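You operate a simulated robot arm through the tools that you are given. There is no shell and no other tool. Be economical: measure what you need, move in short steps, check, and stop when the job is done.

You are at the controls of a simulated robot arm. One attempt, no reset.

Task
Open the left stains door, put the stain jar on the top of the far table away on the lower shelf of the stains cabinet, then shut the door. Stack the iron plate that says "L64" from the counter before the right rack on top of the iron plate labelled "V19". Put the ink pot that says "V91" from the left part of the back counter on the counter before the right rack and the ink pot labelled "C26" on the plate of the suction box. Take the green blotter from the left part of the back counter and leave it on the foam mat beside the dryer. Take the wax cake from the corner counter and put it on top of the grey half brick there. Put the teal rubbing block from the top of the wall bench on top of the grey cobble there. Put the tag marked "J71" from the top of the packing bench on the long tile there and the tag that says "D95" on the black iron disc. Stack the number block that says "1" from the top of the packing bench on top of the number block marked "3". Put the iron dish in the sink basin. Lift the blue flip cap open. Do these in any order. Set down upright: stain jar.

The check looks at the end state, three seconds after you hand in, the way a careful person would. Anything else that was tipped, shoved, dropped, spilled or broken makes it a failure. Lids that push on must go on centred and level and be pressed home; caps that screw on are set level and turned clockwise until they are tight.

Robot
A 7-joint arm with a fingered hand on a trunk, on a base that drives. Base frame: it is fixed to the floor where the robot stands at the start and does not move with it; the origin is under the middle of the robot, x ahead of it, y to its left, z up. Readings come in mm, degrees, newtons and seconds.
Its first joint turns from -166.0 to 166.0 degrees. Places, roughly: blotter [1250, 1500, 1000]; blue flip cap [-5000, 2100, 1000]; cobble (7x9x5 cm) [-5800, -4900, 1000]; counter before the right rack [1100, -400, 900]; foam mat beside the dryer [-800, 2100, 900]; half brick (6x10x5 cm) [600, 2400, 900]; ink pot [1250, 1250, 1000]; iron disc (9x9x3 cm) [-8600, -200, 900]; iron dish (8x8x4 cm) [-8600, 500, 900]; iron plate [1000, -500, 1000]; left stains door [1200, -200, 1700]; long tile (6x12x2 cm) [-8700, -900, 900]; lower shelf of the stains cabinet (101x24 cm) [1360, -480, 1400]; number block [-8750, 0, 1000]; plate of the suction box (13x14 cm) [-2780, 2240, 940]; rubbing block [-5750, -5000, 1000]; sink basin [-6600, 2300, 700]; stain jar [-1250, -1500, 1000]; tag [-8750, -750, 1000]; wax cake (4x4x4 cm) [500, 2200, 900]. Payload 4 kg.
Tool frame: the origin (TCP) lies between the finger pads and is the grasp point; the fingertips stand 30 mm ahead of it; z points along the fingers, y is the line along which they close. Largest opening 104 mm; the body of the gripper starts 35 mm behind the TCP. The gripper is a hand of 4 fingers: y runs from the thumb to the fingers, the wrist lies at [-15, -113, -190] in the tool frame.
Orientation is told as [roll, pitch, yaw] about the base's x, y, z axes, in that order, counted from this pose: with the fingers straight down and the wrist toward the robot, the tool's x, y and z point along [0, 1, 0], [1, 0, 0] and [0, 0, -1] of the base frame.

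Tools
- The arm moves only by the tool arm_command. Its argument "targets" is a list of rows, each an object of numbers (a shift or turn left out is 0): "tx", "ty", "tz": the shift along the base's x, y, z in mm; "rx", "ry", "rz": the turn, a rotation vector about the base's x, y, z in degrees. In form: [{"tx": .., "ty": .., "tz": .., "rx": .., "ry": .., "rz": ..}, ...]. A call has 1 to 8 rows; each row is the pose to reach, as a shift and turn from the pose commanded when the call began. Rows are played at 5 a second. More than 50 mm and 8.6 degrees between two rows, and nothing of the call is played. Where a pose cannot be reached the arm comes as near as it can. A force on the tool above 40 N (or 10 N above the force at the start of the call, whichever is more), or a blocked arm, ends the call early, and 0.2 s more pass. In this call time passes only in rows, and 0.2 s behind the last. The reply holds the time, the measured pose of the TCP, the force on the tool along the base axes, the opening and the grip force, in the units named above and with some noise, with the torque about the TCP (base axes, N m) and any sound that the robot's microphone picked up, and new pictures: "views" is both (left out), scene, wrist or none.
- Cameras (640 x 400 px; columns grow to the right, rows downward): "scene" is now at [323.6, 164.2, 1277.3]; the picture's right is [-0.38, -0.93, 0.00], its down [-0.07, 0.03, -1.00] and it looks along [0.92, -0.37, -0.08] (base axes); focal length 275 px, centre (320, 200). "wrist" rides on the gripper at [61, -92, -130] in the tool frame; the picture's right is [-0.81, 0.28, -0.52], its down [-0.53, -0.71, 0.46] and it looks along [-0.24, 0.64, 0.72] (tool axes); focal length 275 px, centre (320, 200). There is no depth. A picture from a camera that has moved, and an enlarged one, comes with that camera's place and axes in the base frame and with its lens.
- steer(legs): drives the robot by 1 to 6 legs, each [ahead, left, turn to the left] in mm, mm and degrees, along the robot's own axes; the way and the turn of a leg run together, so that a leg with both is an arc; at most 1500 mm and 180 degrees a leg. The arm and the cameras ride along, it lands a little off, and it stops where it bumps. It gives what a move gives, and a new picture of the scene camera.
- set_fingers(index, middle, ring, thumb_bend, thumb_turn): sets how far each is bent, from 0 (flat) to 1 (curled in); at 0.3 the hand is open as for a grip, at 0.7 the pads meet at the TCP. One left out holds its place. A second passes; each finger stops where it meets its share of the squeeze, and holds until it gets a number again. It is the only way to open and close the hand. It gives what a move gives, with no picture; readings hold the bend of each and the force on the fingers (four entries, about 0 where the hand has none), thumb and palm. thumb_turn goes from beside the hand (0) to across from the fingers (1), as for a grip.
- turn_head(pan, tilt): turns the head with the scene camera to pan (to the left, within 143 degrees either way) and tilt (down, from -29 to 69), counted from straight ahead of the robot. It gives what a move gives, and a new picture of the scene camera.
- zoom(camera, box): a new picture of the part [left, top, right, bottom] of that camera's present view, enlarged. The clock stands still meanwhile.
- finish_job(): hands the job in; it is judged then, once.

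Go step by step. Nothing tells you exact positions but the pictures and the camera data: compare them with the known pose of the tool, close in by small moves and look again before you grip or let go. The budget is 577 turns and 360 pictures, counting those below and the enlarged ones. Unless the task says otherwise, let go and move clear before handing in, and close with one line.

The tools are called as name(argument=value, ...) on one line, values as JSON. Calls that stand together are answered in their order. arm_command: Moves the arm, as the interface text tells. Its arguments: {"type":"object","properties":{"targets":{"type":"array","items":{"type":"object","properties":{"tx":{"type":"number"},"ty":{"type":"number"},"tz":{"type":"number"},"rx":{"type":"number"},"ry":{"type":"number"},"rz":{"type":"number"}}}},"views":{"type":"string","enum":["both","scene","wrist","none"]}},"required":["targets"]} The other tools are called the same way: set_fingers (index, middle, ring, thumb_bend, thumb_turn) moves the fingers one by one; steer (legs) drives the base; turn_head (pan, tilt) turns the head that bears the scene camera; zoom (camera, box) takes an enlarged picture of a part of a camera's view; finish_job () hands the job in.

At the start:

```text
clock: 0.0
tool_pos: [707.4, -207.2, 999.8]
tool_rot: [0.0, 0.0, 0.0]
wrist_force: [0.7, 0.0, -0.9]
ft_torque: [0.0, -0.01, -0.01]
finger_gap: 103.7
finger_force: 0.1
shape: jaw
bend: [0.3, 0.3, 0.3, 0.3, 0.98]
finger forces: [0.0, 0.1, 0.0, 0.0, 0.0, 0.0]
robot x, y, heading: [2.6, 1.6, 0.1]
head pan, tilt: [-22.1, 4.3]
```

scene: 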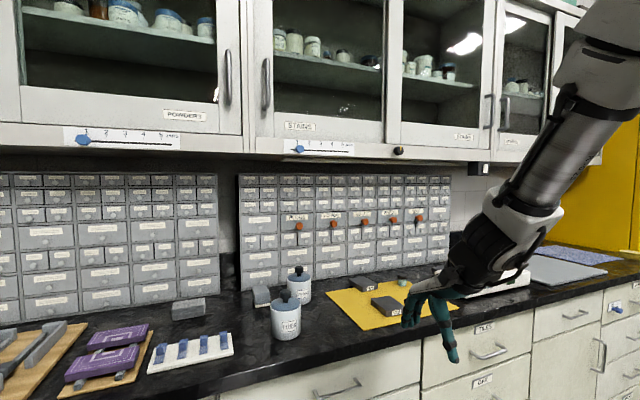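
wrist: 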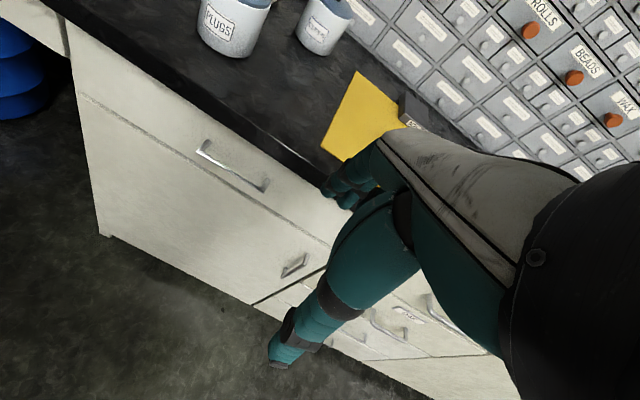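

I see the stains cabinet, the yellow mat with iron plates on the counter before the right rack. I'll look closer at the plates and labels first.

zoom(camera="scene", box=[240, 250, 480, 400])

zoom(camera="scene", box=[220, 50, 540, 180])

```text
2.67 times, centred on (360, 325) of scene
camera zoom: at [323.6, 164.2, 1277.3], right [-0.38, -0.93, 0.0], down [-0.07, 0.03, -1.0], along [0.92, -0.37, -0.08], focal length 732 px, centre (213, -133)
```

zoom: 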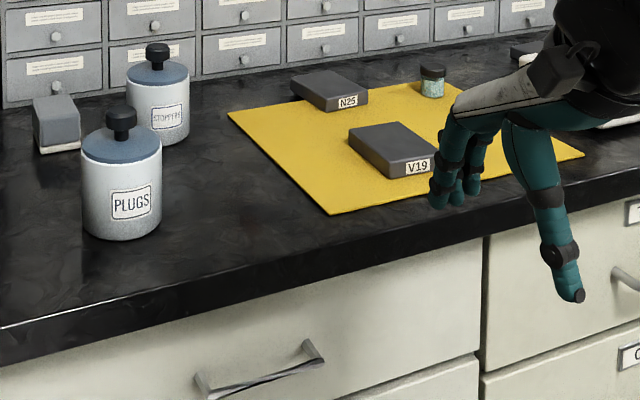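

```text
2.00 times, centred on (380, 115) of scene
camera zoom: at [323.6, 164.2, 1277.3], right [-0.38, -0.93, 0.0], down [-0.07, 0.03, -1.0], along [0.92, -0.37, -0.08], focal length 549 px, centre (200, 370)
```

zoom: 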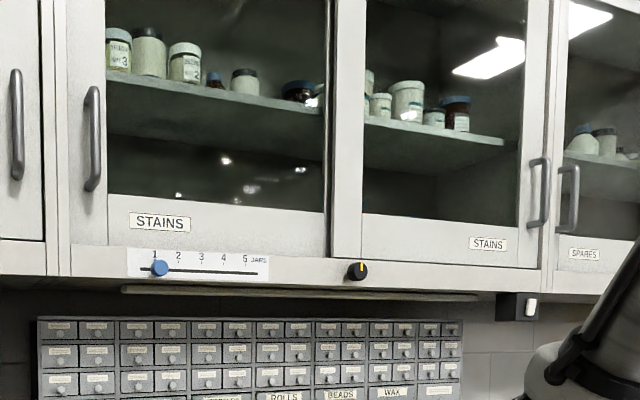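

The third plate (L64) is likely hidden behind the hand. I'll draw the arm back to get a clear view.

arm_command(targets=[{"tx": -48}, {"tx": -96}, {"tx": -144, "ty": -10}, {"tx": -180, "ty": -40}, {"tx": -210, "ty": -80}, {"tx": -240, "ty": -120}, {"tx": -260, "ty": -160}, {"tx": -280, "ty": -200}], views="none")

turn_head(pan=-30, tilt=25)

```text
clock: 1.8
tool_pos: [424.0, -407.7, 1002.8]
tool_rot: [0.0, 0.0, 0.0]
wrist_force: [0.1, 0.6, -0.7]
ft_torque: [-0.02, -0.03, -0.02]
finger_gap: 103.8
finger_force: 0.2
shape: jaw
bend: [0.3, 0.3, 0.3, 0.3, 0.98]
finger forces: [0.0, 0.0, 0.0, 0.0, 0.0, 0.1]
out of reach, approached as far as the arm can: row 2, 3, 4, 5, 6
robot x, y, heading: [-0.1, 0.5, 0.0]
head pan, tilt: [-22.1, 4.3]
```

```text
clock: 2.6
tool_pos: [426.3, -408.1, 1002.2]
tool_rot: [0.0, 0.0, 0.0]
wrist_force: [0.1, -0.7, 0.2]
ft_torque: [0.01, 0.03, 0.02]
finger_gap: 103.7
finger_force: 0.0
shape: jaw
bend: [0.3, 0.3, 0.3, 0.3, 0.98]
finger forces: [0.1, 0.1, 0.1, 0.0, 0.1, 0.0]
robot x, y, heading: [-0.7, -1.1, 0.1]
head pan, tilt: [-30.0, 25.0]
camera scene: at [318.5, 152.5, 1243.9], right [-0.5, -0.87, 0.0], down [-0.37, 0.21, -0.91], along [0.79, -0.45, -0.42], focal length 275 px, centre (320, 200)
```

scene: 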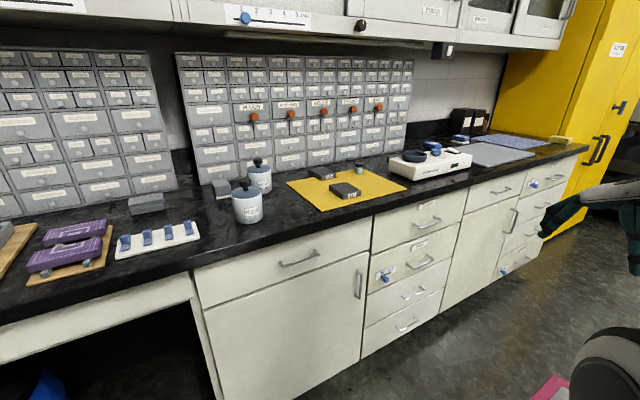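

zoom(camera="scene", box=[260, 120, 500, 270])

zoom(camera="scene", box=[0, 140, 300, 320])

```text
2.67 times, centred on (380, 195) of scene
camera zoom: at [318.5, 152.5, 1243.9], right [-0.5, -0.87, 0.0], down [-0.37, 0.21, -0.91], along [0.79, -0.45, -0.42], focal length 732 px, centre (160, 213)
```

zoom: 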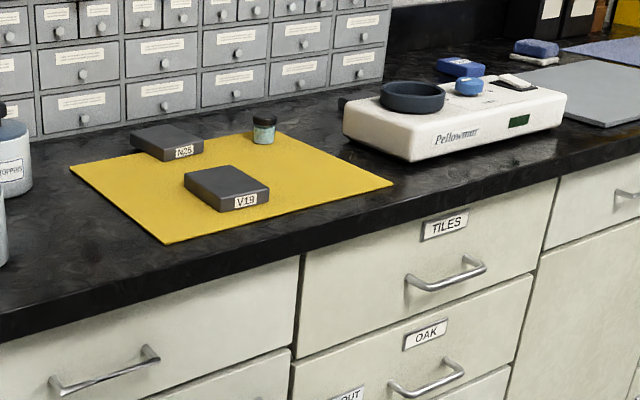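

```text
2.13 times, centred on (150, 230) of scene
camera zoom: at [318.5, 152.5, 1243.9], right [-0.5, -0.87, 0.0], down [-0.37, 0.21, -0.91], along [0.79, -0.45, -0.42], focal length 586 px, centre (683, 136)
```

zoom: 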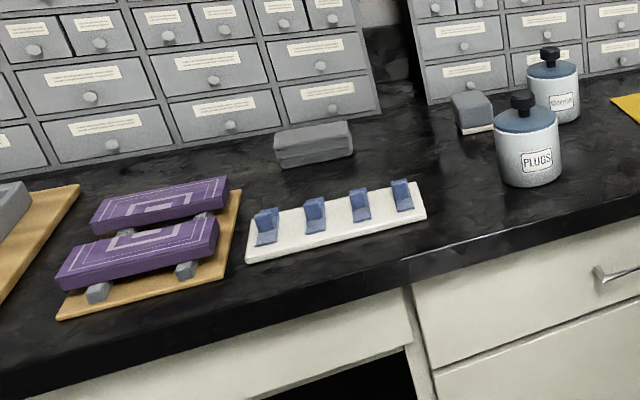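

zoom(camera="scene", box=[305, 155, 369, 205])

turn_head(pan=30, tilt=15)

```text
8.00 times, centred on (337, 180) of scene
camera zoom: at [318.5, 152.5, 1243.9], right [-0.5, -0.87, 0.0], down [-0.37, 0.21, -0.91], along [0.79, -0.45, -0.42], focal length 2197 px, centre (184, 360)
```

zoom: 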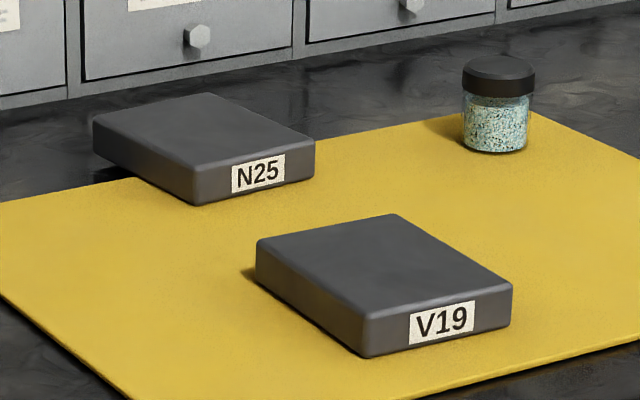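

```text
clock: 3.9
tool_pos: [424.2, -406.5, 1002.1]
tool_rot: [-0.1, 0.0, 0.0]
wrist_force: [-0.2, 0.2, 0.5]
ft_torque: [-0.02, 0.01, 0.0]
finger_gap: 103.9
finger_force: 0.1
shape: jaw
bend: [0.3, 0.3, 0.3, 0.3, 0.98]
finger forces: [0.0, 0.1, 0.0, 0.1, 0.0, 0.0]
robot x, y, heading: [-0.3, -3.2, 0.0]
head pan, tilt: [30.0, 15.0]
camera scene: at [319.6, 245.2, 1260.0], right [0.5, -0.87, 0.0], down [-0.22, -0.13, -0.97], along [0.84, 0.48, -0.26], focal length 275 px, centre (320, 200)
```

scene: 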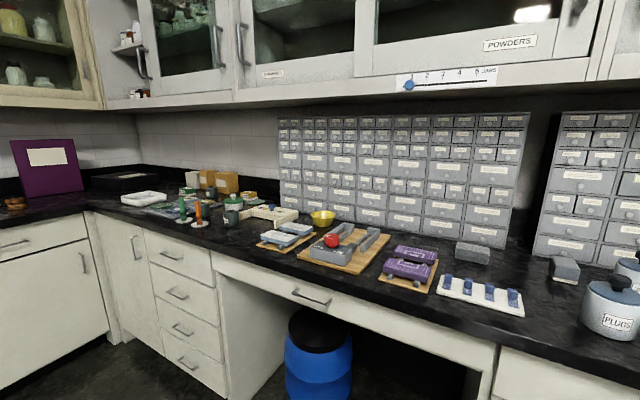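

Two plates are visible (N25, V19); L64 may be behind something. I'll drive left to survey the left part of the back counter.

steer(legs=[[0, 1200, 0]])

turn_head(pan=0, tilt=25)

```text
clock: 10.0
tool_pos: [425.9, 790.8, 1001.7]
tool_rot: [0.0, 0.1, -0.5]
wrist_force: [-0.4, 0.7, 0.3]
ft_torque: [0.01, -0.02, -0.02]
finger_gap: 103.5
finger_force: 0.1
shape: jaw
bend: [0.3, 0.3, 0.3, 0.3, 0.98]
finger forces: [0.1, 0.0, 0.0, 0.0, 0.1, 0.0]
robot x, y, heading: [3.7, 1201.0, -0.5]
head pan, tilt: [30.0, 15.0]
camera scene: at [327.6, 1445.4, 1260.1], right [0.49, -0.87, 0.0], down [-0.23, -0.13, -0.97], along [0.84, 0.48, -0.26], focal length 275 px, centre (320, 200)
```

scene: 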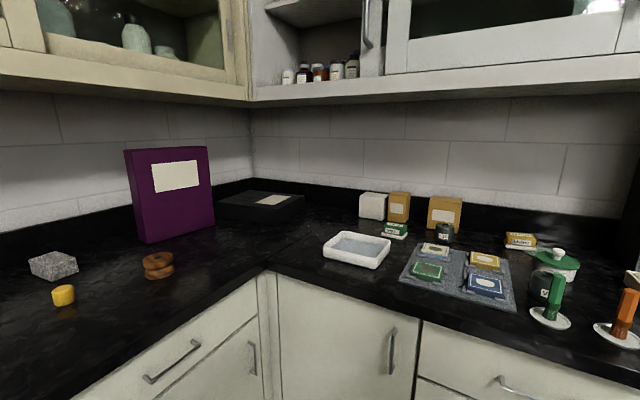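

```text
clock: 11.0
tool_pos: [426.9, 791.6, 1002.2]
tool_rot: [0.0, -0.1, -0.5]
wrist_force: [0.3, 1.4, 0.2]
ft_torque: [-0.01, 0.0, 0.02]
finger_gap: 103.5
finger_force: 0.1
shape: jaw
bend: [0.3, 0.3, 0.3, 0.3, 0.98]
finger forces: [0.2, 0.1, 0.0, 0.0, 0.0, 0.0]
robot x, y, heading: [4.9, 1203.2, -0.3]
head pan, tilt: [0.0, 25.0]
camera scene: at [338.4, 1398.6, 1243.8], right [-0.01, -1.0, 0.0], down [-0.42, 0.0, -0.91], along [0.91, -0.01, -0.42], focal length 275 px, centre (320, 200)
```

scene: 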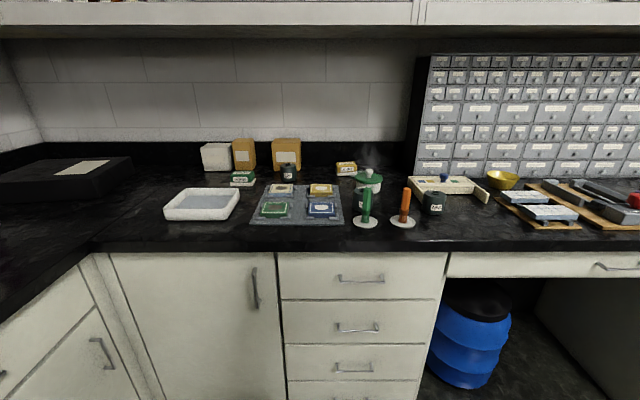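

zoom(camera="scene", box=[190, 125, 350, 225])

zoom(camera="scene", box=[320, 145, 480, 245])

```text
4.00 times, centred on (270, 175) of scene
camera zoom: at [338.4, 1398.6, 1243.8], right [-0.01, -1.0, 0.0], down [-0.42, 0.0, -0.91], along [0.91, -0.01, -0.42], focal length 1098 px, centre (520, 300)
```

zoom: 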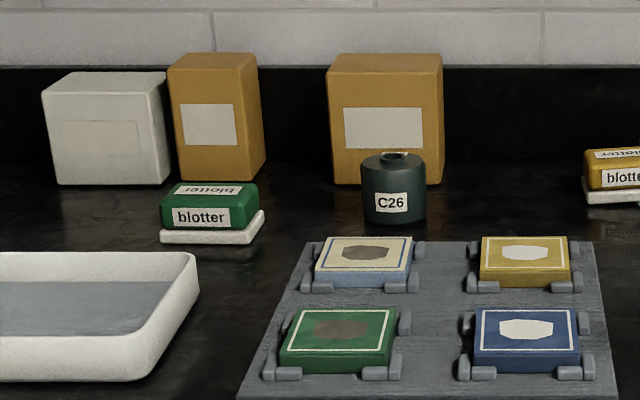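

```text
4.00 times, centred on (400, 195) of scene
camera zoom: at [338.4, 1398.6, 1243.8], right [-0.01, -1.0, 0.0], down [-0.42, 0.0, -0.91], along [0.91, -0.01, -0.42], focal length 1098 px, centre (0, 220)
```

zoom: 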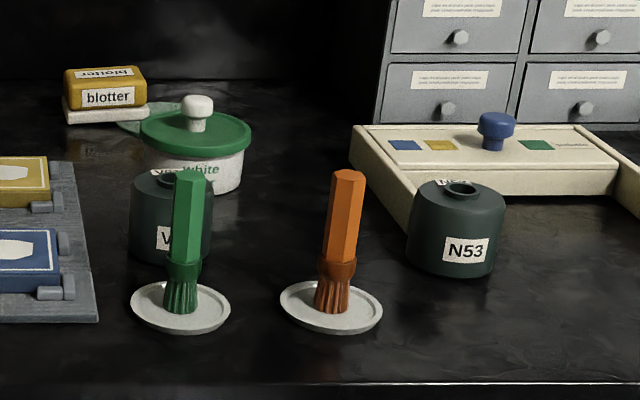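

I found V-something (behind the green stamp), C26 behind the tile tray and the green blotter at left. I'll drive closer to the counter to check the details.

steer(legs=[[330, 0, 0]])

turn_head(pan=-20, tilt=45)

```text
clock: 13.1
tool_pos: [748.8, 789.0, 1001.3]
tool_rot: [0.0, 0.0, -0.3]
wrist_force: [-0.1, 0.0, 0.1]
ft_torque: [-0.02, 0.02, -0.01]
finger_gap: 103.6
finger_force: 0.1
shape: jaw
bend: [0.3, 0.3, 0.3, 0.3, 0.98]
finger forces: [0.0, 0.1, 0.0, 0.1, 0.0, 0.1]
robot x, y, heading: [327.1, 1196.3, -0.7]
head pan, tilt: [0.0, 25.0]
camera scene: at [658.3, 1396.3, 1243.8], right [-0.01, -1.0, 0.0], down [-0.42, 0.0, -0.91], along [0.91, -0.01, -0.42], focal length 275 px, centre (320, 200)
```

scene: 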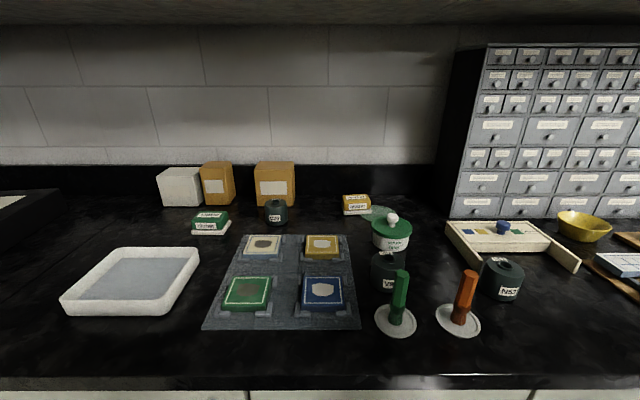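

```text
clock: 14.0
tool_pos: [748.1, 789.0, 1001.6]
tool_rot: [-0.1, 0.0, -0.4]
wrist_force: [0.0, -0.7, 0.2]
ft_torque: [-0.04, -0.04, 0.0]
finger_gap: 103.4
finger_force: 0.0
shape: jaw
bend: [0.3, 0.3, 0.3, 0.3, 0.98]
finger forces: [0.0, 0.0, 0.0, 0.1, 0.0, 0.1]
robot x, y, heading: [320.1, 1199.7, -0.6]
head pan, tilt: [-20.0, 45.0]
camera scene: at [642.4, 1368.6, 1213.3], right [-0.35, -0.94, 0.0], down [-0.66, 0.25, -0.71], along [0.66, -0.25, -0.71], focal length 275 px, centre (320, 200)
```

scene: 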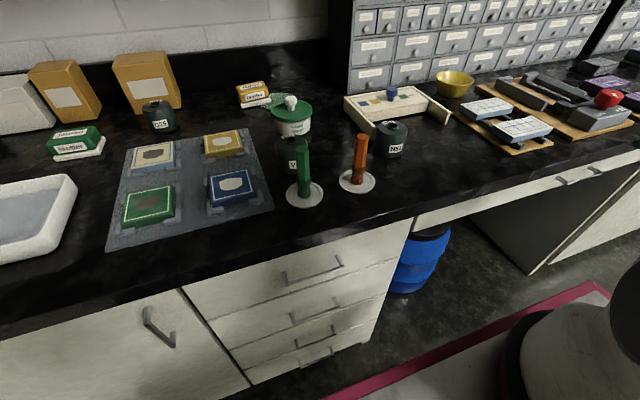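

zoom(camera="scene", box=[200, 70, 440, 220])

```text
2.67 times, centred on (320, 145) of scene
camera zoom: at [642.4, 1368.6, 1213.3], right [-0.35, -0.94, 0.0], down [-0.66, 0.25, -0.71], along [0.66, -0.25, -0.71], focal length 732 px, centre (320, 347)
```

zoom: 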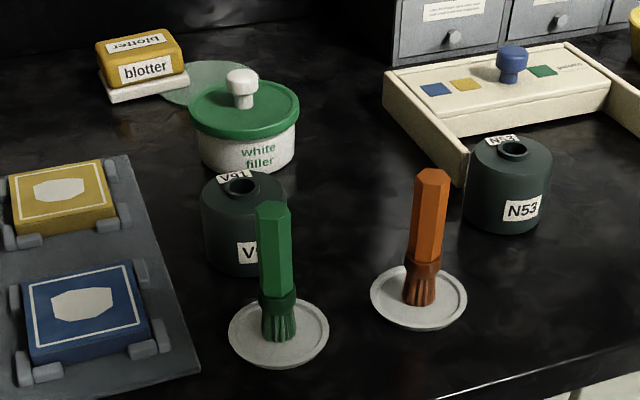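

V91 is confirmed at about (1062, 1267), counter top near z≈885, with stamps in front of it. I'll approach with the wrist to the right (yaw 90) to avoid the stamps, staying high.

arm_command(targets=[{"tz": 40}, {"tz": 80}, {"tx": 30, "ty": 30, "tz": 110, "rz": 8}, {"tx": 60, "ty": 60, "tz": 120, "rz": 16}, {"tx": 90, "ty": 95, "tz": 120, "rz": 24}, {"tx": 120, "ty": 130, "tz": 120, "rz": 32}, {"tx": 145, "ty": 170, "tz": 120, "rz": 40}, {"tx": 170, "ty": 210, "tz": 120, "rz": 48}], views="none")

arm_command(targets=[{"tx": 20, "ty": 40, "rz": 8}, {"tx": 40, "ty": 80, "rz": 16}, {"tx": 60, "ty": 120, "rz": 24}, {"tx": 80, "ty": 160, "rz": 32}, {"tx": 100, "ty": 200, "rz": 40}, {"tx": 120, "ty": 235, "rz": 42}, {"tx": 144, "ty": 268, "rz": 42}], views="both")

```text
refused: row 3 steps farther than a row can; nothing moved
```

```text
clock: 15.6
tool_pos: [899.7, 1051.7, 1009.8]
tool_rot: [0.2, 0.1, 41.6]
wrist_force: [0.4, -1.1, 0.5]
ft_torque: [0.0, 0.08, 0.05]
finger_gap: 103.9
finger_force: 0.1
shape: jaw
bend: [0.3, 0.3, 0.3, 0.3, 0.98]
finger forces: [0.1, 0.0, 0.0, 0.0, 0.0, 0.1]
out of reach, approached as far as the arm can: row 4, 5, 6, 7
robot x, y, heading: [326.4, 1198.4, -0.7]
head pan, tilt: [-20.0, 45.0]
camera scene: at [642.3, 1368.4, 1213.3], right [-0.35, -0.94, 0.0], down [-0.66, 0.25, -0.71], along [0.66, -0.25, -0.71], focal length 275 px, centre (320, 200)
camera wrist: at [789.5, 1037.8, 1140.5], right [0.74, -0.42, 0.52], down [-0.18, -0.87, -0.46], along [0.64, 0.25, -0.73], focal length 275 px, centre (320, 200)
```

scene: 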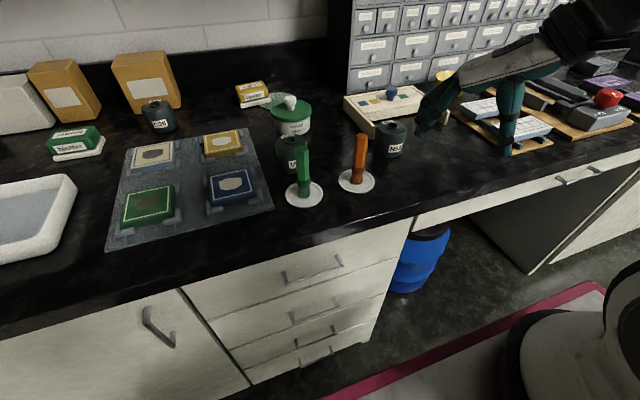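
wrist: 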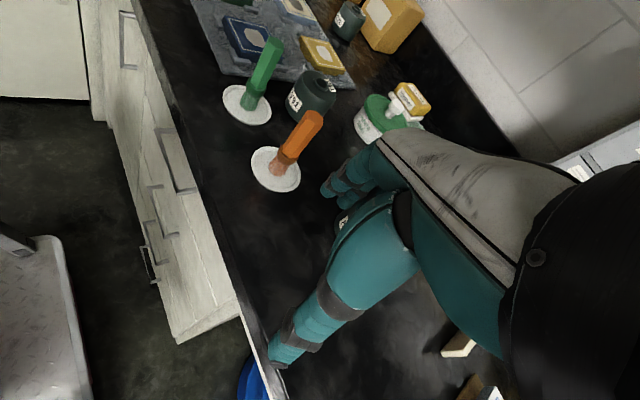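

The first call was refused (step too long), the second ran cleanly. I'll now raise the hand before moving further.

arm_command(targets=[{"tz": 45}, {"tz": 90}, {"tz": 110, "tx": 10, "ty": 20, "rz": 7}, {"tz": 110, "tx": 30, "ty": 55, "rz": 14}, {"tz": 110, "tx": 50, "ty": 90, "rz": 21}, {"tz": 110, "tx": 75, "ty": 125, "rz": 28}, {"tz": 110, "tx": 105, "ty": 160, "rz": 35}, {"tz": 110, "tx": 135, "ty": 195, "rz": 42}], views="none")

```text
clock: 17.4
tool_pos: [1035.5, 1247.4, 1116.8]
tool_rot: [-0.2, 0.1, 83.6]
wrist_force: [0.3, 0.5, 0.1]
ft_torque: [0.02, -0.03, 0.0]
finger_gap: 103.7
finger_force: 0.0
shape: jaw
bend: [0.3, 0.3, 0.3, 0.3, 0.98]
finger forces: [0.1, 0.0, 0.0, 0.0, 0.1, 0.1]
robot x, y, heading: [321.7, 1197.0, -0.5]
head pan, tilt: [-20.0, 45.0]
```

arm_command(targets=[{"tx": 27, "ty": 20, "tz": -20, "rz": 6}, {"tx": 27, "ty": 20, "tz": -60, "rz": 6}, {"tx": 27, "ty": 20, "tz": -90, "rz": 6}], views="both")

```text
clock: 18.2
tool_pos: [1061.0, 1266.0, 1028.2]
tool_rot: [-0.2, 0.0, 89.6]
wrist_force: [-0.1, 0.1, -0.1]
ft_torque: [-0.02, 0.01, 0.0]
finger_gap: 103.9
finger_force: 0.1
shape: jaw
bend: [0.3, 0.3, 0.3, 0.3, 0.98]
finger forces: [0.1, 0.1, 0.0, 0.1, 0.0, 0.0]
robot x, y, heading: [326.3, 1200.8, -0.1]
head pan, tilt: [-20.0, 45.0]
camera scene: at [642.2, 1368.7, 1213.3], right [-0.35, -0.94, 0.0], down [-0.66, 0.25, -0.71], along [0.66, -0.25, -0.71], focal length 275 px, centre (320, 200)
camera wrist: at [999.3, 1176.6, 1158.3], right [0.81, 0.27, 0.52], down [0.53, -0.72, -0.45], along [0.25, 0.64, -0.72], focal length 275 px, centre (320, 200)
```

scene: 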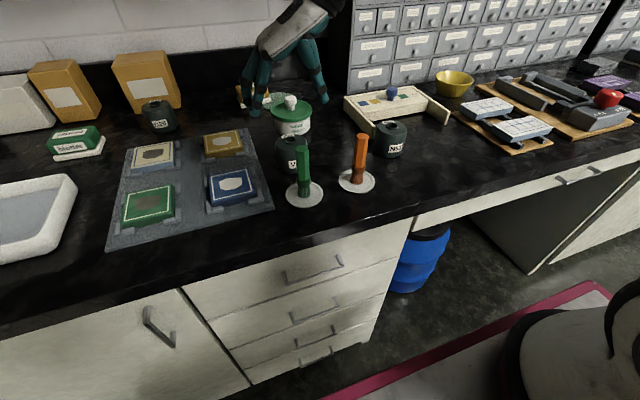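
wrist: 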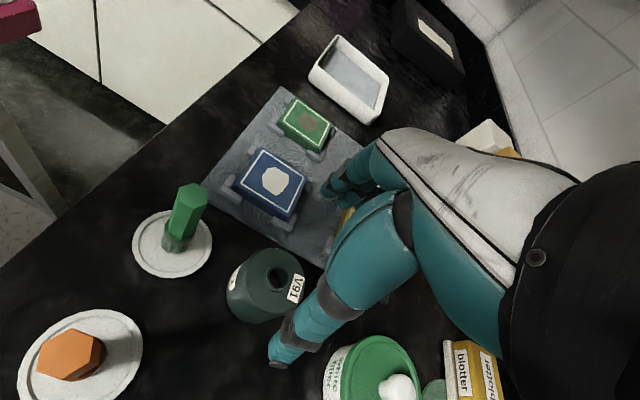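

The wrist camera puts V91 at about (1057, 1270). I'll descend to the grip height.

arm_command(targets=[{"tx": -3, "ty": 4, "tz": -40}, {"tx": -3, "ty": 4, "tz": -75}, {"tx": -3, "ty": 4, "tz": -102}], views="both")

```text
clock: 19.0
tool_pos: [1059.2, 1272.7, 923.5]
tool_rot: [0.0, 0.0, 89.7]
wrist_force: [-0.2, 0.4, -0.3]
ft_torque: [-0.02, -0.01, -0.01]
finger_gap: 103.8
finger_force: 0.0
shape: jaw
bend: [0.3, 0.3, 0.3, 0.3, 0.98]
finger forces: [0.0, 0.0, 0.0, 0.0, 0.1, 0.1]
robot x, y, heading: [326.7, 1202.8, -0.6]
head pan, tilt: [-20.0, 45.0]
camera scene: at [642.2, 1368.7, 1213.3], right [-0.35, -0.94, 0.0], down [-0.66, 0.25, -0.71], along [0.66, -0.25, -0.71], focal length 275 px, centre (320, 200)
camera wrist: at [996.1, 1181.8, 1054.6], right [0.81, 0.27, 0.52], down [0.53, -0.72, -0.45], along [0.25, 0.64, -0.72], focal length 275 px, centre (320, 200)
```

scene: 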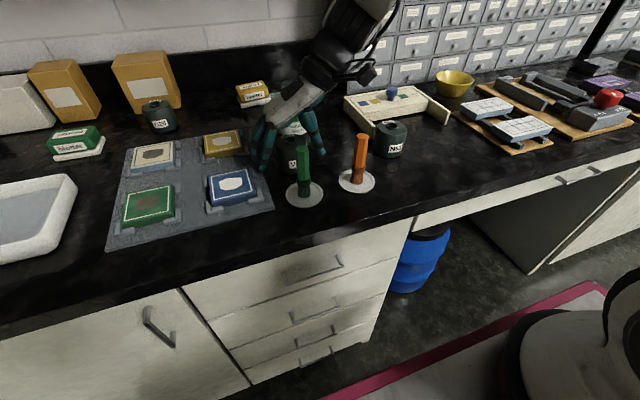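
wrist: 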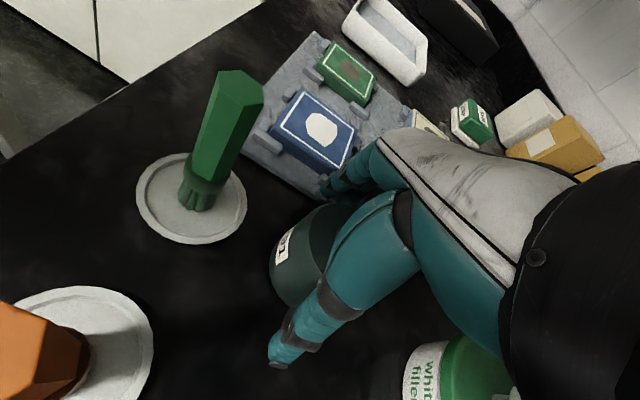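

set_fingers(index=0.6, middle=0.6, ring=0.6, thumb_bend=0.6)

arm_command(targets=[{"tz": 20}, {"tz": 50}, {"tz": 90}, {"tz": 130}], views="both")

```text
clock: 20.0
tool_pos: [1059.2, 1271.3, 924.4]
tool_rot: [-0.1, 0.0, 89.7]
wrist_force: [-0.3, 2.0, 2.3]
ft_torque: [0.17, -0.03, 0.03]
finger_gap: 51.5
finger_force: 13.2
shape: fingers
bend: [0.52, 0.53, 0.57, 0.51, 0.96]
finger forces: [5.4, 6.7, 2.2, 0.0, 13.2, 0.0]
robot x, y, heading: [323.0, 1198.9, -0.3]
head pan, tilt: [-20.0, 45.0]
```

```text
clock: 21.0
tool_pos: [1058.7, 1271.8, 1056.2]
tool_rot: [0.0, 0.0, 89.5]
wrist_force: [0.2, -0.8, -1.4]
ft_torque: [-0.01, 0.02, 0.01]
finger_gap: 51.5
finger_force: 12.9
shape: fingers
bend: [0.52, 0.54, 0.58, 0.51, 0.96]
finger forces: [5.0, 6.0, 1.8, 0.0, 13.1, 0.0]
robot x, y, heading: [327.5, 1201.9, -0.1]
head pan, tilt: [-20.0, 45.0]
camera scene: at [642.6, 1368.6, 1213.2], right [-0.35, -0.94, 0.0], down [-0.66, 0.25, -0.71], along [0.66, -0.25, -0.71], focal length 275 px, centre (320, 200)
camera wrist: at [995.7, 1182.2, 1188.2], right [0.81, 0.27, 0.52], down [0.53, -0.72, -0.46], along [0.25, 0.64, -0.72], focal length 275 px, centre (320, 200)
```

scene: 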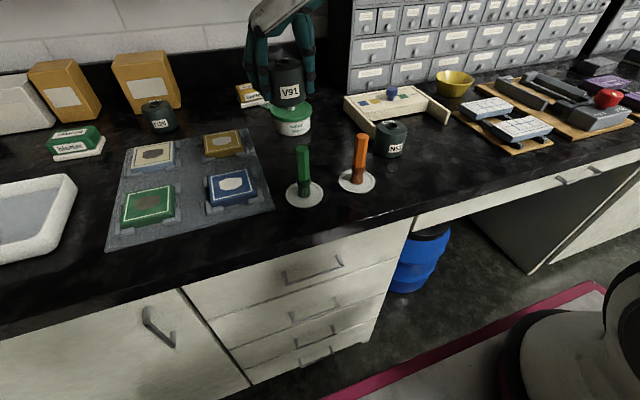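
wrist: 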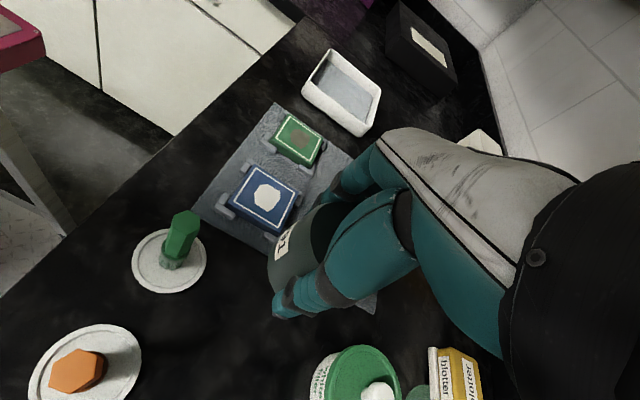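

V91 is in hand. I'll retract the arm toward the robot and drive to the right rack.

arm_command(targets=[{"tz": 40}, {"tz": 60, "tx": -30, "ty": -20, "rz": -8}, {"tz": 60, "tx": -65, "ty": -45, "rz": -16}, {"tz": 60, "tx": -100, "ty": -70, "rz": -24}, {"tz": 60, "tx": -140, "ty": -95, "rz": -32}, {"tz": 60, "tx": -180, "ty": -120, "rz": -40}, {"tz": 60, "tx": -220, "ty": -145, "rz": -48}, {"tz": 60, "tx": -260, "ty": -165, "rz": -56}], views="none")

```text
clock: 22.8
tool_pos: [802.1, 1103.9, 1126.4]
tool_rot: [0.1, 0.1, 33.5]
wrist_force: [1.3, -0.2, -1.4]
ft_torque: [0.03, 0.04, 0.02]
finger_gap: 51.3
finger_force: 13.0
shape: fingers
bend: [0.52, 0.54, 0.58, 0.51, 0.96]
finger forces: [4.8, 6.0, 1.9, 0.0, 12.8, 0.0]
out of reach, approached as far as the arm can: row 8
robot x, y, heading: [329.2, 1202.7, -0.6]
head pan, tilt: [-20.0, 45.0]
```

steer(legs=[[0, -1260, 0]])

turn_head(pan=-25, tilt=45)

```text
clock: 29.1
tool_pos: [788.8, -165.3, 1125.1]
tool_rot: [0.1, 0.0, 33.3]
wrist_force: [-0.1, -0.5, -2.1]
ft_torque: [0.0, -0.02, 0.04]
finger_gap: 51.0
finger_force: 12.4
shape: fingers
bend: [0.52, 0.54, 0.58, 0.51, 0.96]
finger forces: [4.8, 6.0, 1.9, 0.0, 12.8, 0.1]
robot x, y, heading: [313.5, -65.9, -0.7]
head pan, tilt: [-20.0, 45.0]
camera scene: at [630.7, 99.9, 1213.2], right [-0.35, -0.94, 0.0], down [-0.66, 0.25, -0.71], along [0.66, -0.25, -0.71], focal length 275 px, centre (320, 200)
```

scene: 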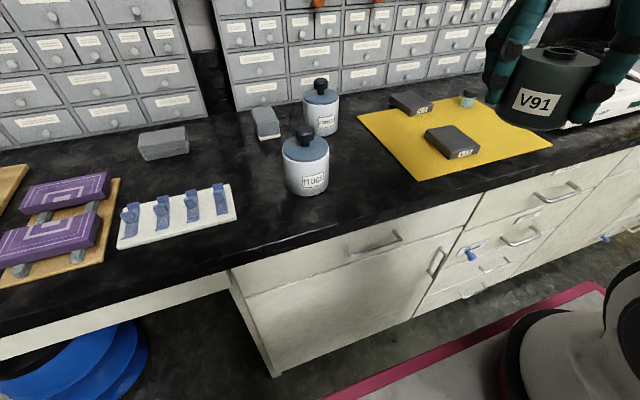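

```text
clock: 29.8
tool_pos: [790.1, -165.6, 1125.9]
tool_rot: [-0.1, 0.1, 33.3]
wrist_force: [1.4, 0.0, -0.8]
ft_torque: [0.03, -0.01, 0.01]
finger_gap: 50.9
finger_force: 12.5
shape: fingers
bend: [0.52, 0.54, 0.58, 0.51, 0.96]
finger forces: [4.7, 6.0, 1.9, 0.0, 12.8, 0.0]
robot x, y, heading: [312.6, -68.0, -0.9]
head pan, tilt: [-25.0, 45.0]
camera scene: at [627.9, 93.4, 1213.2], right [-0.43, -0.9, 0.0], down [-0.64, 0.31, -0.71], along [0.64, -0.31, -0.71], focal length 275 px, centre (320, 200)
```

scene: 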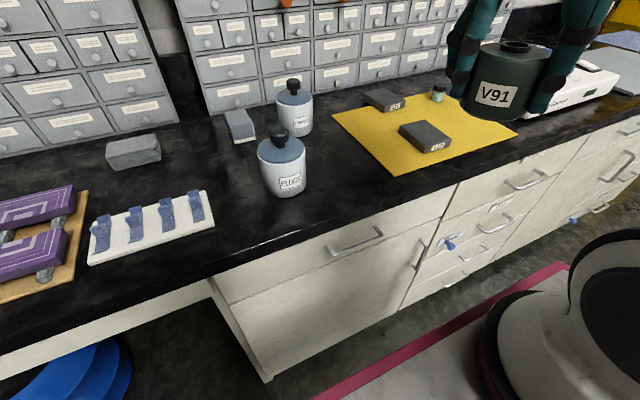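

zoom(camera="scene", box=[80, 70, 320, 220])

zoom(camera="scene", box=[320, 60, 480, 160])

```text
2.67 times, centred on (200, 145) of scene
camera zoom: at [627.9, 93.4, 1213.2], right [-0.43, -0.9, 0.0], down [-0.64, 0.31, -0.71], along [0.64, -0.31, -0.71], focal length 732 px, centre (640, 347)
```

zoom: 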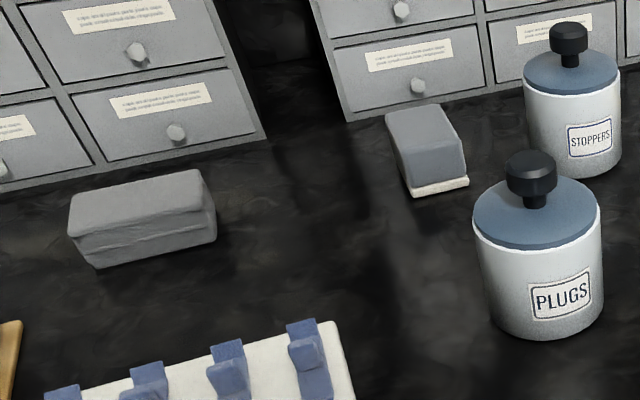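

```text
4.00 times, centred on (400, 110) of scene
camera zoom: at [627.9, 93.4, 1213.2], right [-0.43, -0.9, 0.0], down [-0.64, 0.31, -0.71], along [0.64, -0.31, -0.71], focal length 1098 px, centre (0, 560)
```

zoom: 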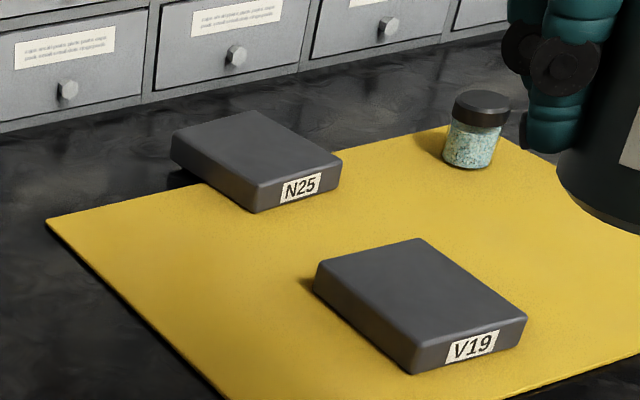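

No L64 seen yet; it may be hidden behind something. I'll set V91 down on bare counter at about (945, -125), between PLUGS and the mat.

arm_command(targets=[{"tx": 30, "ty": 10, "tz": -20, "rz": -8}, {"tx": 60, "ty": 20, "tz": -40, "rz": -16}, {"tx": 95, "ty": 30, "tz": -60, "rz": -24}, {"tx": 130, "ty": 40, "tz": -80, "rz": -32}, {"tx": 155, "ty": 40, "tz": -110, "rz": -33}], views="both")

```text
clock: 31.0
tool_pos: [951.4, -123.4, 1020.5]
tool_rot: [0.0, 0.0, 0.2]
wrist_force: [0.0, -0.2, -0.9]
ft_torque: [0.01, -0.03, -0.01]
finger_gap: 50.9
finger_force: 12.5
shape: fingers
bend: [0.52, 0.54, 0.58, 0.51, 0.96]
finger forces: [4.8, 5.8, 1.9, 0.0, 12.5, 0.1]
out of reach, approached as far as the arm can: row 1, 2, 3, 4, 5
robot x, y, heading: [315.0, -66.2, -0.6]
head pan, tilt: [-25.0, 45.0]
camera scene: at [627.5, 93.6, 1213.3], right [-0.43, -0.9, 0.0], down [-0.64, 0.31, -0.71], along [0.64, -0.31, -0.71], focal length 275 px, centre (320, 200)
camera wrist: at [858.8, -62.2, 1151.9], right [0.28, -0.81, 0.52], down [-0.71, -0.54, -0.45], along [0.64, -0.24, -0.73], focal length 275 px, centre (320, 200)
```

scene: 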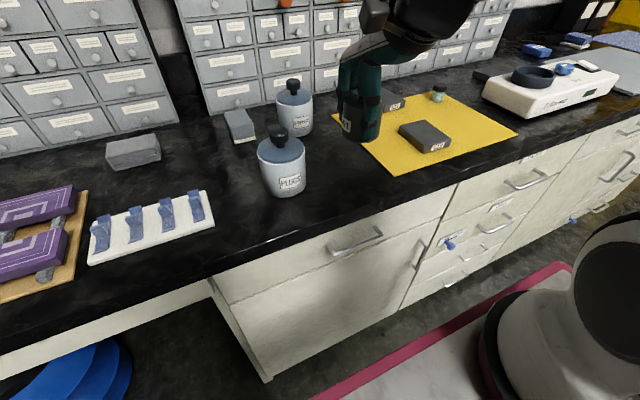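
wrist: 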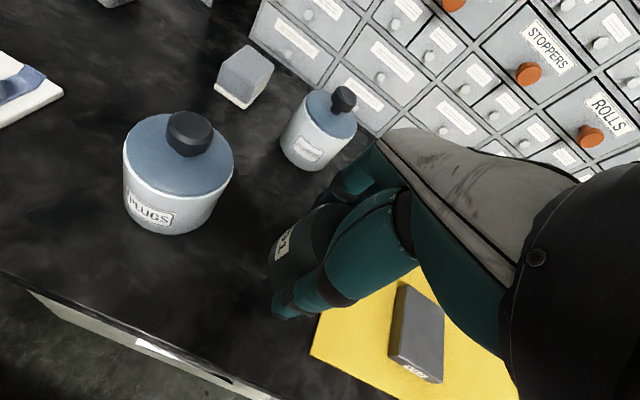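

arm_command(targets=[{"ty": 3, "tz": -40}, {"ty": 3, "tz": -75}, {"ty": 3, "tz": -90}, {"ty": 3, "tz": -95}], views="none")

```text
clock: 32.0
tool_pos: [988.0, -115.3, 941.4]
tool_rot: [0.0, 0.1, 0.4]
wrist_force: [-0.8, -0.2, -1.0]
ft_torque: [0.01, -0.04, 0.0]
finger_gap: 50.8
finger_force: 12.3
shape: fingers
bend: [0.53, 0.54, 0.58, 0.51, 0.96]
finger forces: [4.7, 5.7, 1.8, 0.0, 12.2, 0.0]
out of reach, approached as far as the arm can: row 1, 2, 3, 4
robot x, y, heading: [316.2, -70.6, -0.8]
head pan, tilt: [-25.0, 45.0]
```

The arm is too folded this close in; I'll raise, back the robot up 120 mm and set down from there.

arm_command(targets=[{"tz": 30}, {"tz": 60}], views="none")

steer(legs=[[-130, 0, 0]])

```text
clock: 32.6
tool_pos: [988.6, -115.3, 995.2]
tool_rot: [-0.2, 0.2, 0.3]
wrist_force: [0.1, -0.3, -1.7]
ft_torque: [-0.01, 0.01, 0.0]
finger_gap: 50.6
finger_force: 12.6
shape: fingers
bend: [0.53, 0.54, 0.58, 0.51, 0.96]
finger forces: [4.6, 5.8, 1.8, 0.1, 12.1, 0.0]
out of reach, approached as far as the arm can: row 2
robot x, y, heading: [316.3, -65.8, -0.5]
head pan, tilt: [-25.0, 45.0]
```

```text
clock: 33.9
tool_pos: [861.2, -114.0, 994.3]
tool_rot: [-0.1, 0.2, 0.3]
wrist_force: [0.2, 0.2, -0.5]
ft_torque: [0.04, -0.01, -0.02]
finger_gap: 50.4
finger_force: 12.3
shape: fingers
bend: [0.53, 0.54, 0.58, 0.51, 0.96]
finger forces: [4.7, 5.7, 1.8, 0.1, 12.1, 0.0]
robot x, y, heading: [183.6, -65.1, -0.5]
head pan, tilt: [-25.0, 45.0]
camera scene: at [500.1, 95.1, 1213.2], right [-0.43, -0.9, 0.0], down [-0.64, 0.31, -0.71], along [0.64, -0.31, -0.71], focal length 275 px, centre (320, 200)
```

scene: 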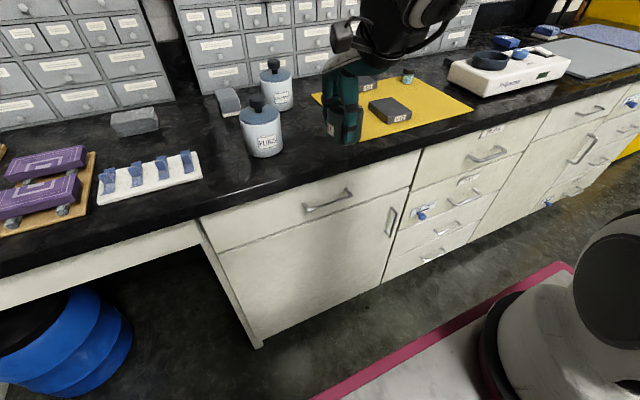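

arm_command(targets=[{"tx": 45, "ty": -8, "tz": -10}, {"tx": 85, "ty": -8, "tz": -30}, {"tx": 85, "ty": -8, "tz": -55}, {"tx": 85, "ty": -8, "tz": -66}, {"tx": 85, "ty": -8, "tz": -70}], views="both")

```text
clock: 35.1
tool_pos: [946.9, -122.0, 926.7]
tool_rot: [-0.1, 0.2, 0.3]
wrist_force: [-0.4, 0.0, -1.2]
ft_torque: [-0.03, -0.03, 0.0]
finger_gap: 50.3
finger_force: 11.9
shape: fingers
bend: [0.53, 0.54, 0.58, 0.51, 0.96]
finger forces: [4.7, 5.8, 1.9, 0.0, 12.1, 0.0]
robot x, y, heading: [188.3, -65.3, -0.5]
head pan, tilt: [-25.0, 45.0]
camera scene: at [500.1, 95.1, 1213.2], right [-0.43, -0.9, 0.0], down [-0.64, 0.31, -0.71], along [0.64, -0.31, -0.71], focal length 275 px, centre (320, 200)
camera wrist: at [854.2, -59.9, 1057.6], right [0.28, -0.81, 0.52], down [-0.71, -0.54, -0.45], along [0.64, -0.24, -0.73], focal length 275 px, centre (320, 200)
```

scene: 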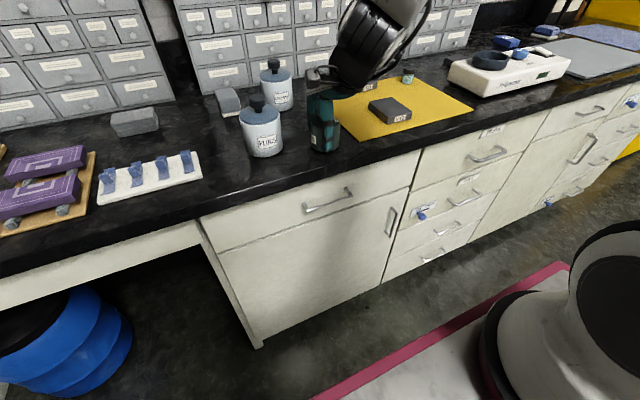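
wrist: 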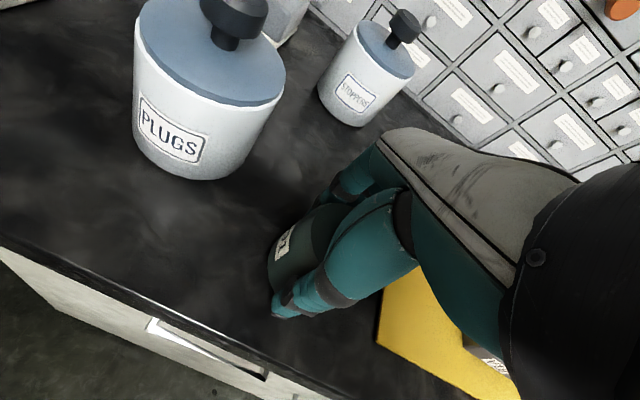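

arm_command(targets=[{"tz": -1.5}, {"tz": -3}], views="none")

```text
clock: 35.7
tool_pos: [948.1, -121.6, 924.2]
tool_rot: [-0.1, 0.2, 0.3]
wrist_force: [-1.6, 0.1, 8.1]
ft_torque: [-0.14, -0.12, -0.02]
finger_gap: 50.6
finger_force: 13.2
shape: fingers
bend: [0.53, 0.54, 0.58, 0.51, 0.96]
finger forces: [4.6, 5.9, 2.2, 0.0, 14.3, 0.0]
robot x, y, heading: [184.8, -63.2, -0.6]
head pan, tilt: [-25.0, 45.0]
```

Contact felt at z≈924. Opening the hand and lifting away.

set_fingers(index=0.3, middle=0.3, ring=0.3, thumb_bend=0.3)

arm_command(targets=[{"tz": 40}, {"tz": 85}, {"tz": 120}, {"tz": 150}, {"tz": 150, "ty": -40}, {"tz": 150, "ty": -80}], views="both")

```text
clock: 36.7
tool_pos: [946.6, -122.2, 924.0]
tool_rot: [-0.1, 0.2, 0.4]
wrist_force: [0.4, -0.7, 0.8]
ft_torque: [0.0, -0.02, 0.05]
finger_gap: 102.8
finger_force: 0.1
shape: fingers
bend: [0.3, 0.3, 0.3, 0.3, 0.97]
finger forces: [0.1, 0.0, 0.0, 0.1, 0.1, 0.0]
robot x, y, heading: [184.2, -64.9, -0.4]
head pan, tilt: [-25.0, 45.0]
```

```text
clock: 38.1
tool_pos: [947.6, -201.3, 1074.5]
tool_rot: [-0.2, 0.2, 0.4]
wrist_force: [-0.5, 0.6, -0.1]
ft_torque: [-0.01, 0.06, -0.05]
finger_gap: 103.1
finger_force: 0.1
shape: fingers
bend: [0.3, 0.3, 0.3, 0.3, 0.97]
finger forces: [0.0, 0.1, 0.0, 0.0, 0.0, 0.0]
robot x, y, heading: [187.6, -63.5, -0.7]
head pan, tilt: [-25.0, 45.0]
camera scene: at [500.0, 95.5, 1213.2], right [-0.43, -0.9, 0.0], down [-0.64, 0.31, -0.71], along [0.64, -0.31, -0.71], focal length 275 px, centre (320, 200)
camera wrist: at [855.0, -139.7, 1205.5], right [0.28, -0.81, 0.52], down [-0.71, -0.54, -0.45], along [0.64, -0.24, -0.73], focal length 275 px, centre (320, 200)
```

scene: 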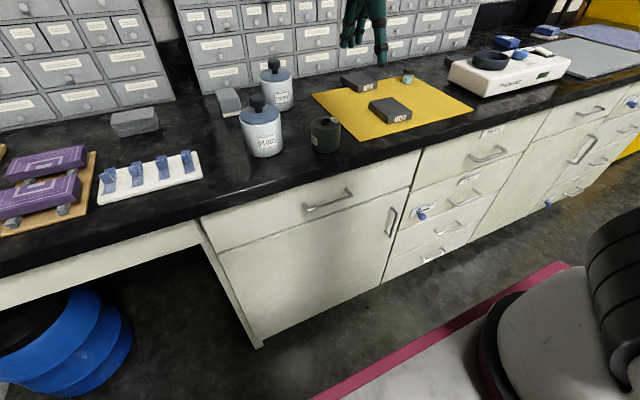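
wrist: 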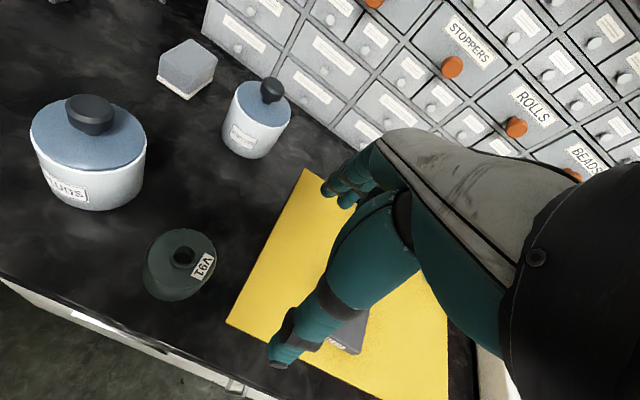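

V91 stands on the counter. Next I'll shift right to search for the L64 plate.

steer(legs=[[-100, -550, 0]])

turn_head(pan=0, tilt=30)

```text
clock: 41.3
tool_pos: [842.0, -754.7, 1074.3]
tool_rot: [0.0, 0.3, 0.4]
wrist_force: [-0.2, -0.2, 0.1]
ft_torque: [0.01, -0.01, -0.02]
finger_gap: 103.2
finger_force: 0.1
shape: fingers
bend: [0.3, 0.3, 0.3, 0.3, 0.97]
finger forces: [0.0, 0.1, 0.0, 0.0, 0.1, 0.0]
robot x, y, heading: [82.2, -613.7, -0.9]
head pan, tilt: [-25.0, 45.0]
camera scene: at [395.3, -456.7, 1213.2], right [-0.43, -0.9, 0.0], down [-0.64, 0.31, -0.71], along [0.64, -0.31, -0.71], focal length 275 px, centre (320, 200)
```

scene: 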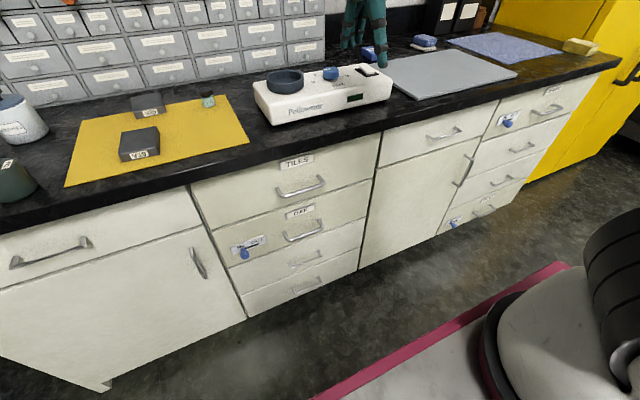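

```text
clock: 42.2
tool_pos: [842.1, -753.8, 1072.7]
tool_rot: [-0.1, 0.3, 0.3]
wrist_force: [-0.7, 0.0, -0.3]
ft_torque: [0.03, -0.03, 0.0]
finger_gap: 103.0
finger_force: 0.1
shape: fingers
bend: [0.3, 0.3, 0.3, 0.3, 0.97]
finger forces: [0.0, 0.0, 0.0, 0.0, 0.0, 0.1]
robot x, y, heading: [82.2, -616.6, -0.8]
head pan, tilt: [0.0, 30.0]
camera scene: at [412.5, -422.6, 1235.8], right [-0.01, -1.0, 0.0], down [-0.5, 0.01, -0.87], along [0.87, -0.01, -0.5], focal length 275 px, centre (320, 200)
```

scene: 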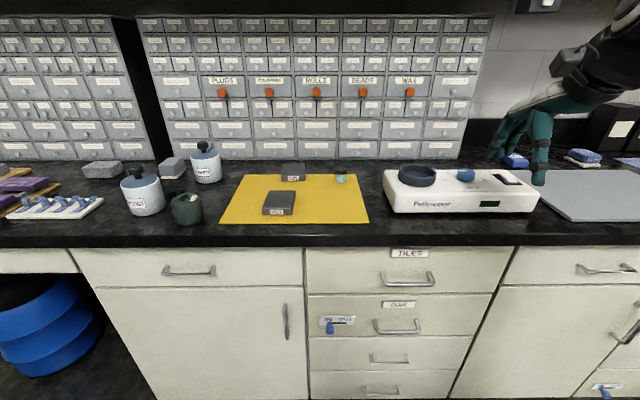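

zoom(camera="scene", box=[240, 150, 360, 225])

zoom(camera="scene", box=[370, 130, 640, 225])

```text
5.33 times, centred on (300, 188) of scene
camera zoom: at [412.5, -422.6, 1235.8], right [-0.01, -1.0, 0.0], down [-0.5, 0.01, -0.87], along [0.87, -0.01, -0.5], focal length 1465 px, centre (427, 267)
```

zoom: 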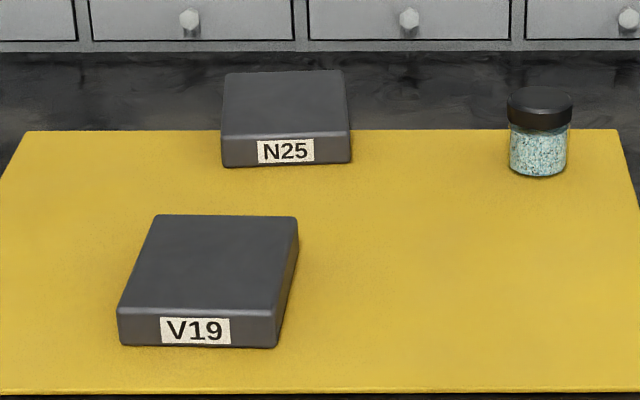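

```text
2.37 times, centred on (505, 178) of scene
camera zoom: at [412.5, -422.6, 1235.8], right [-0.01, -1.0, 0.0], down [-0.5, 0.01, -0.87], along [0.87, -0.01, -0.5], focal length 651 px, centre (-118, 253)
```

zoom: 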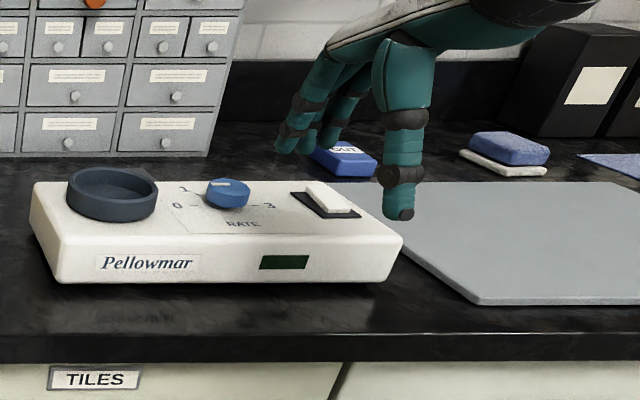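

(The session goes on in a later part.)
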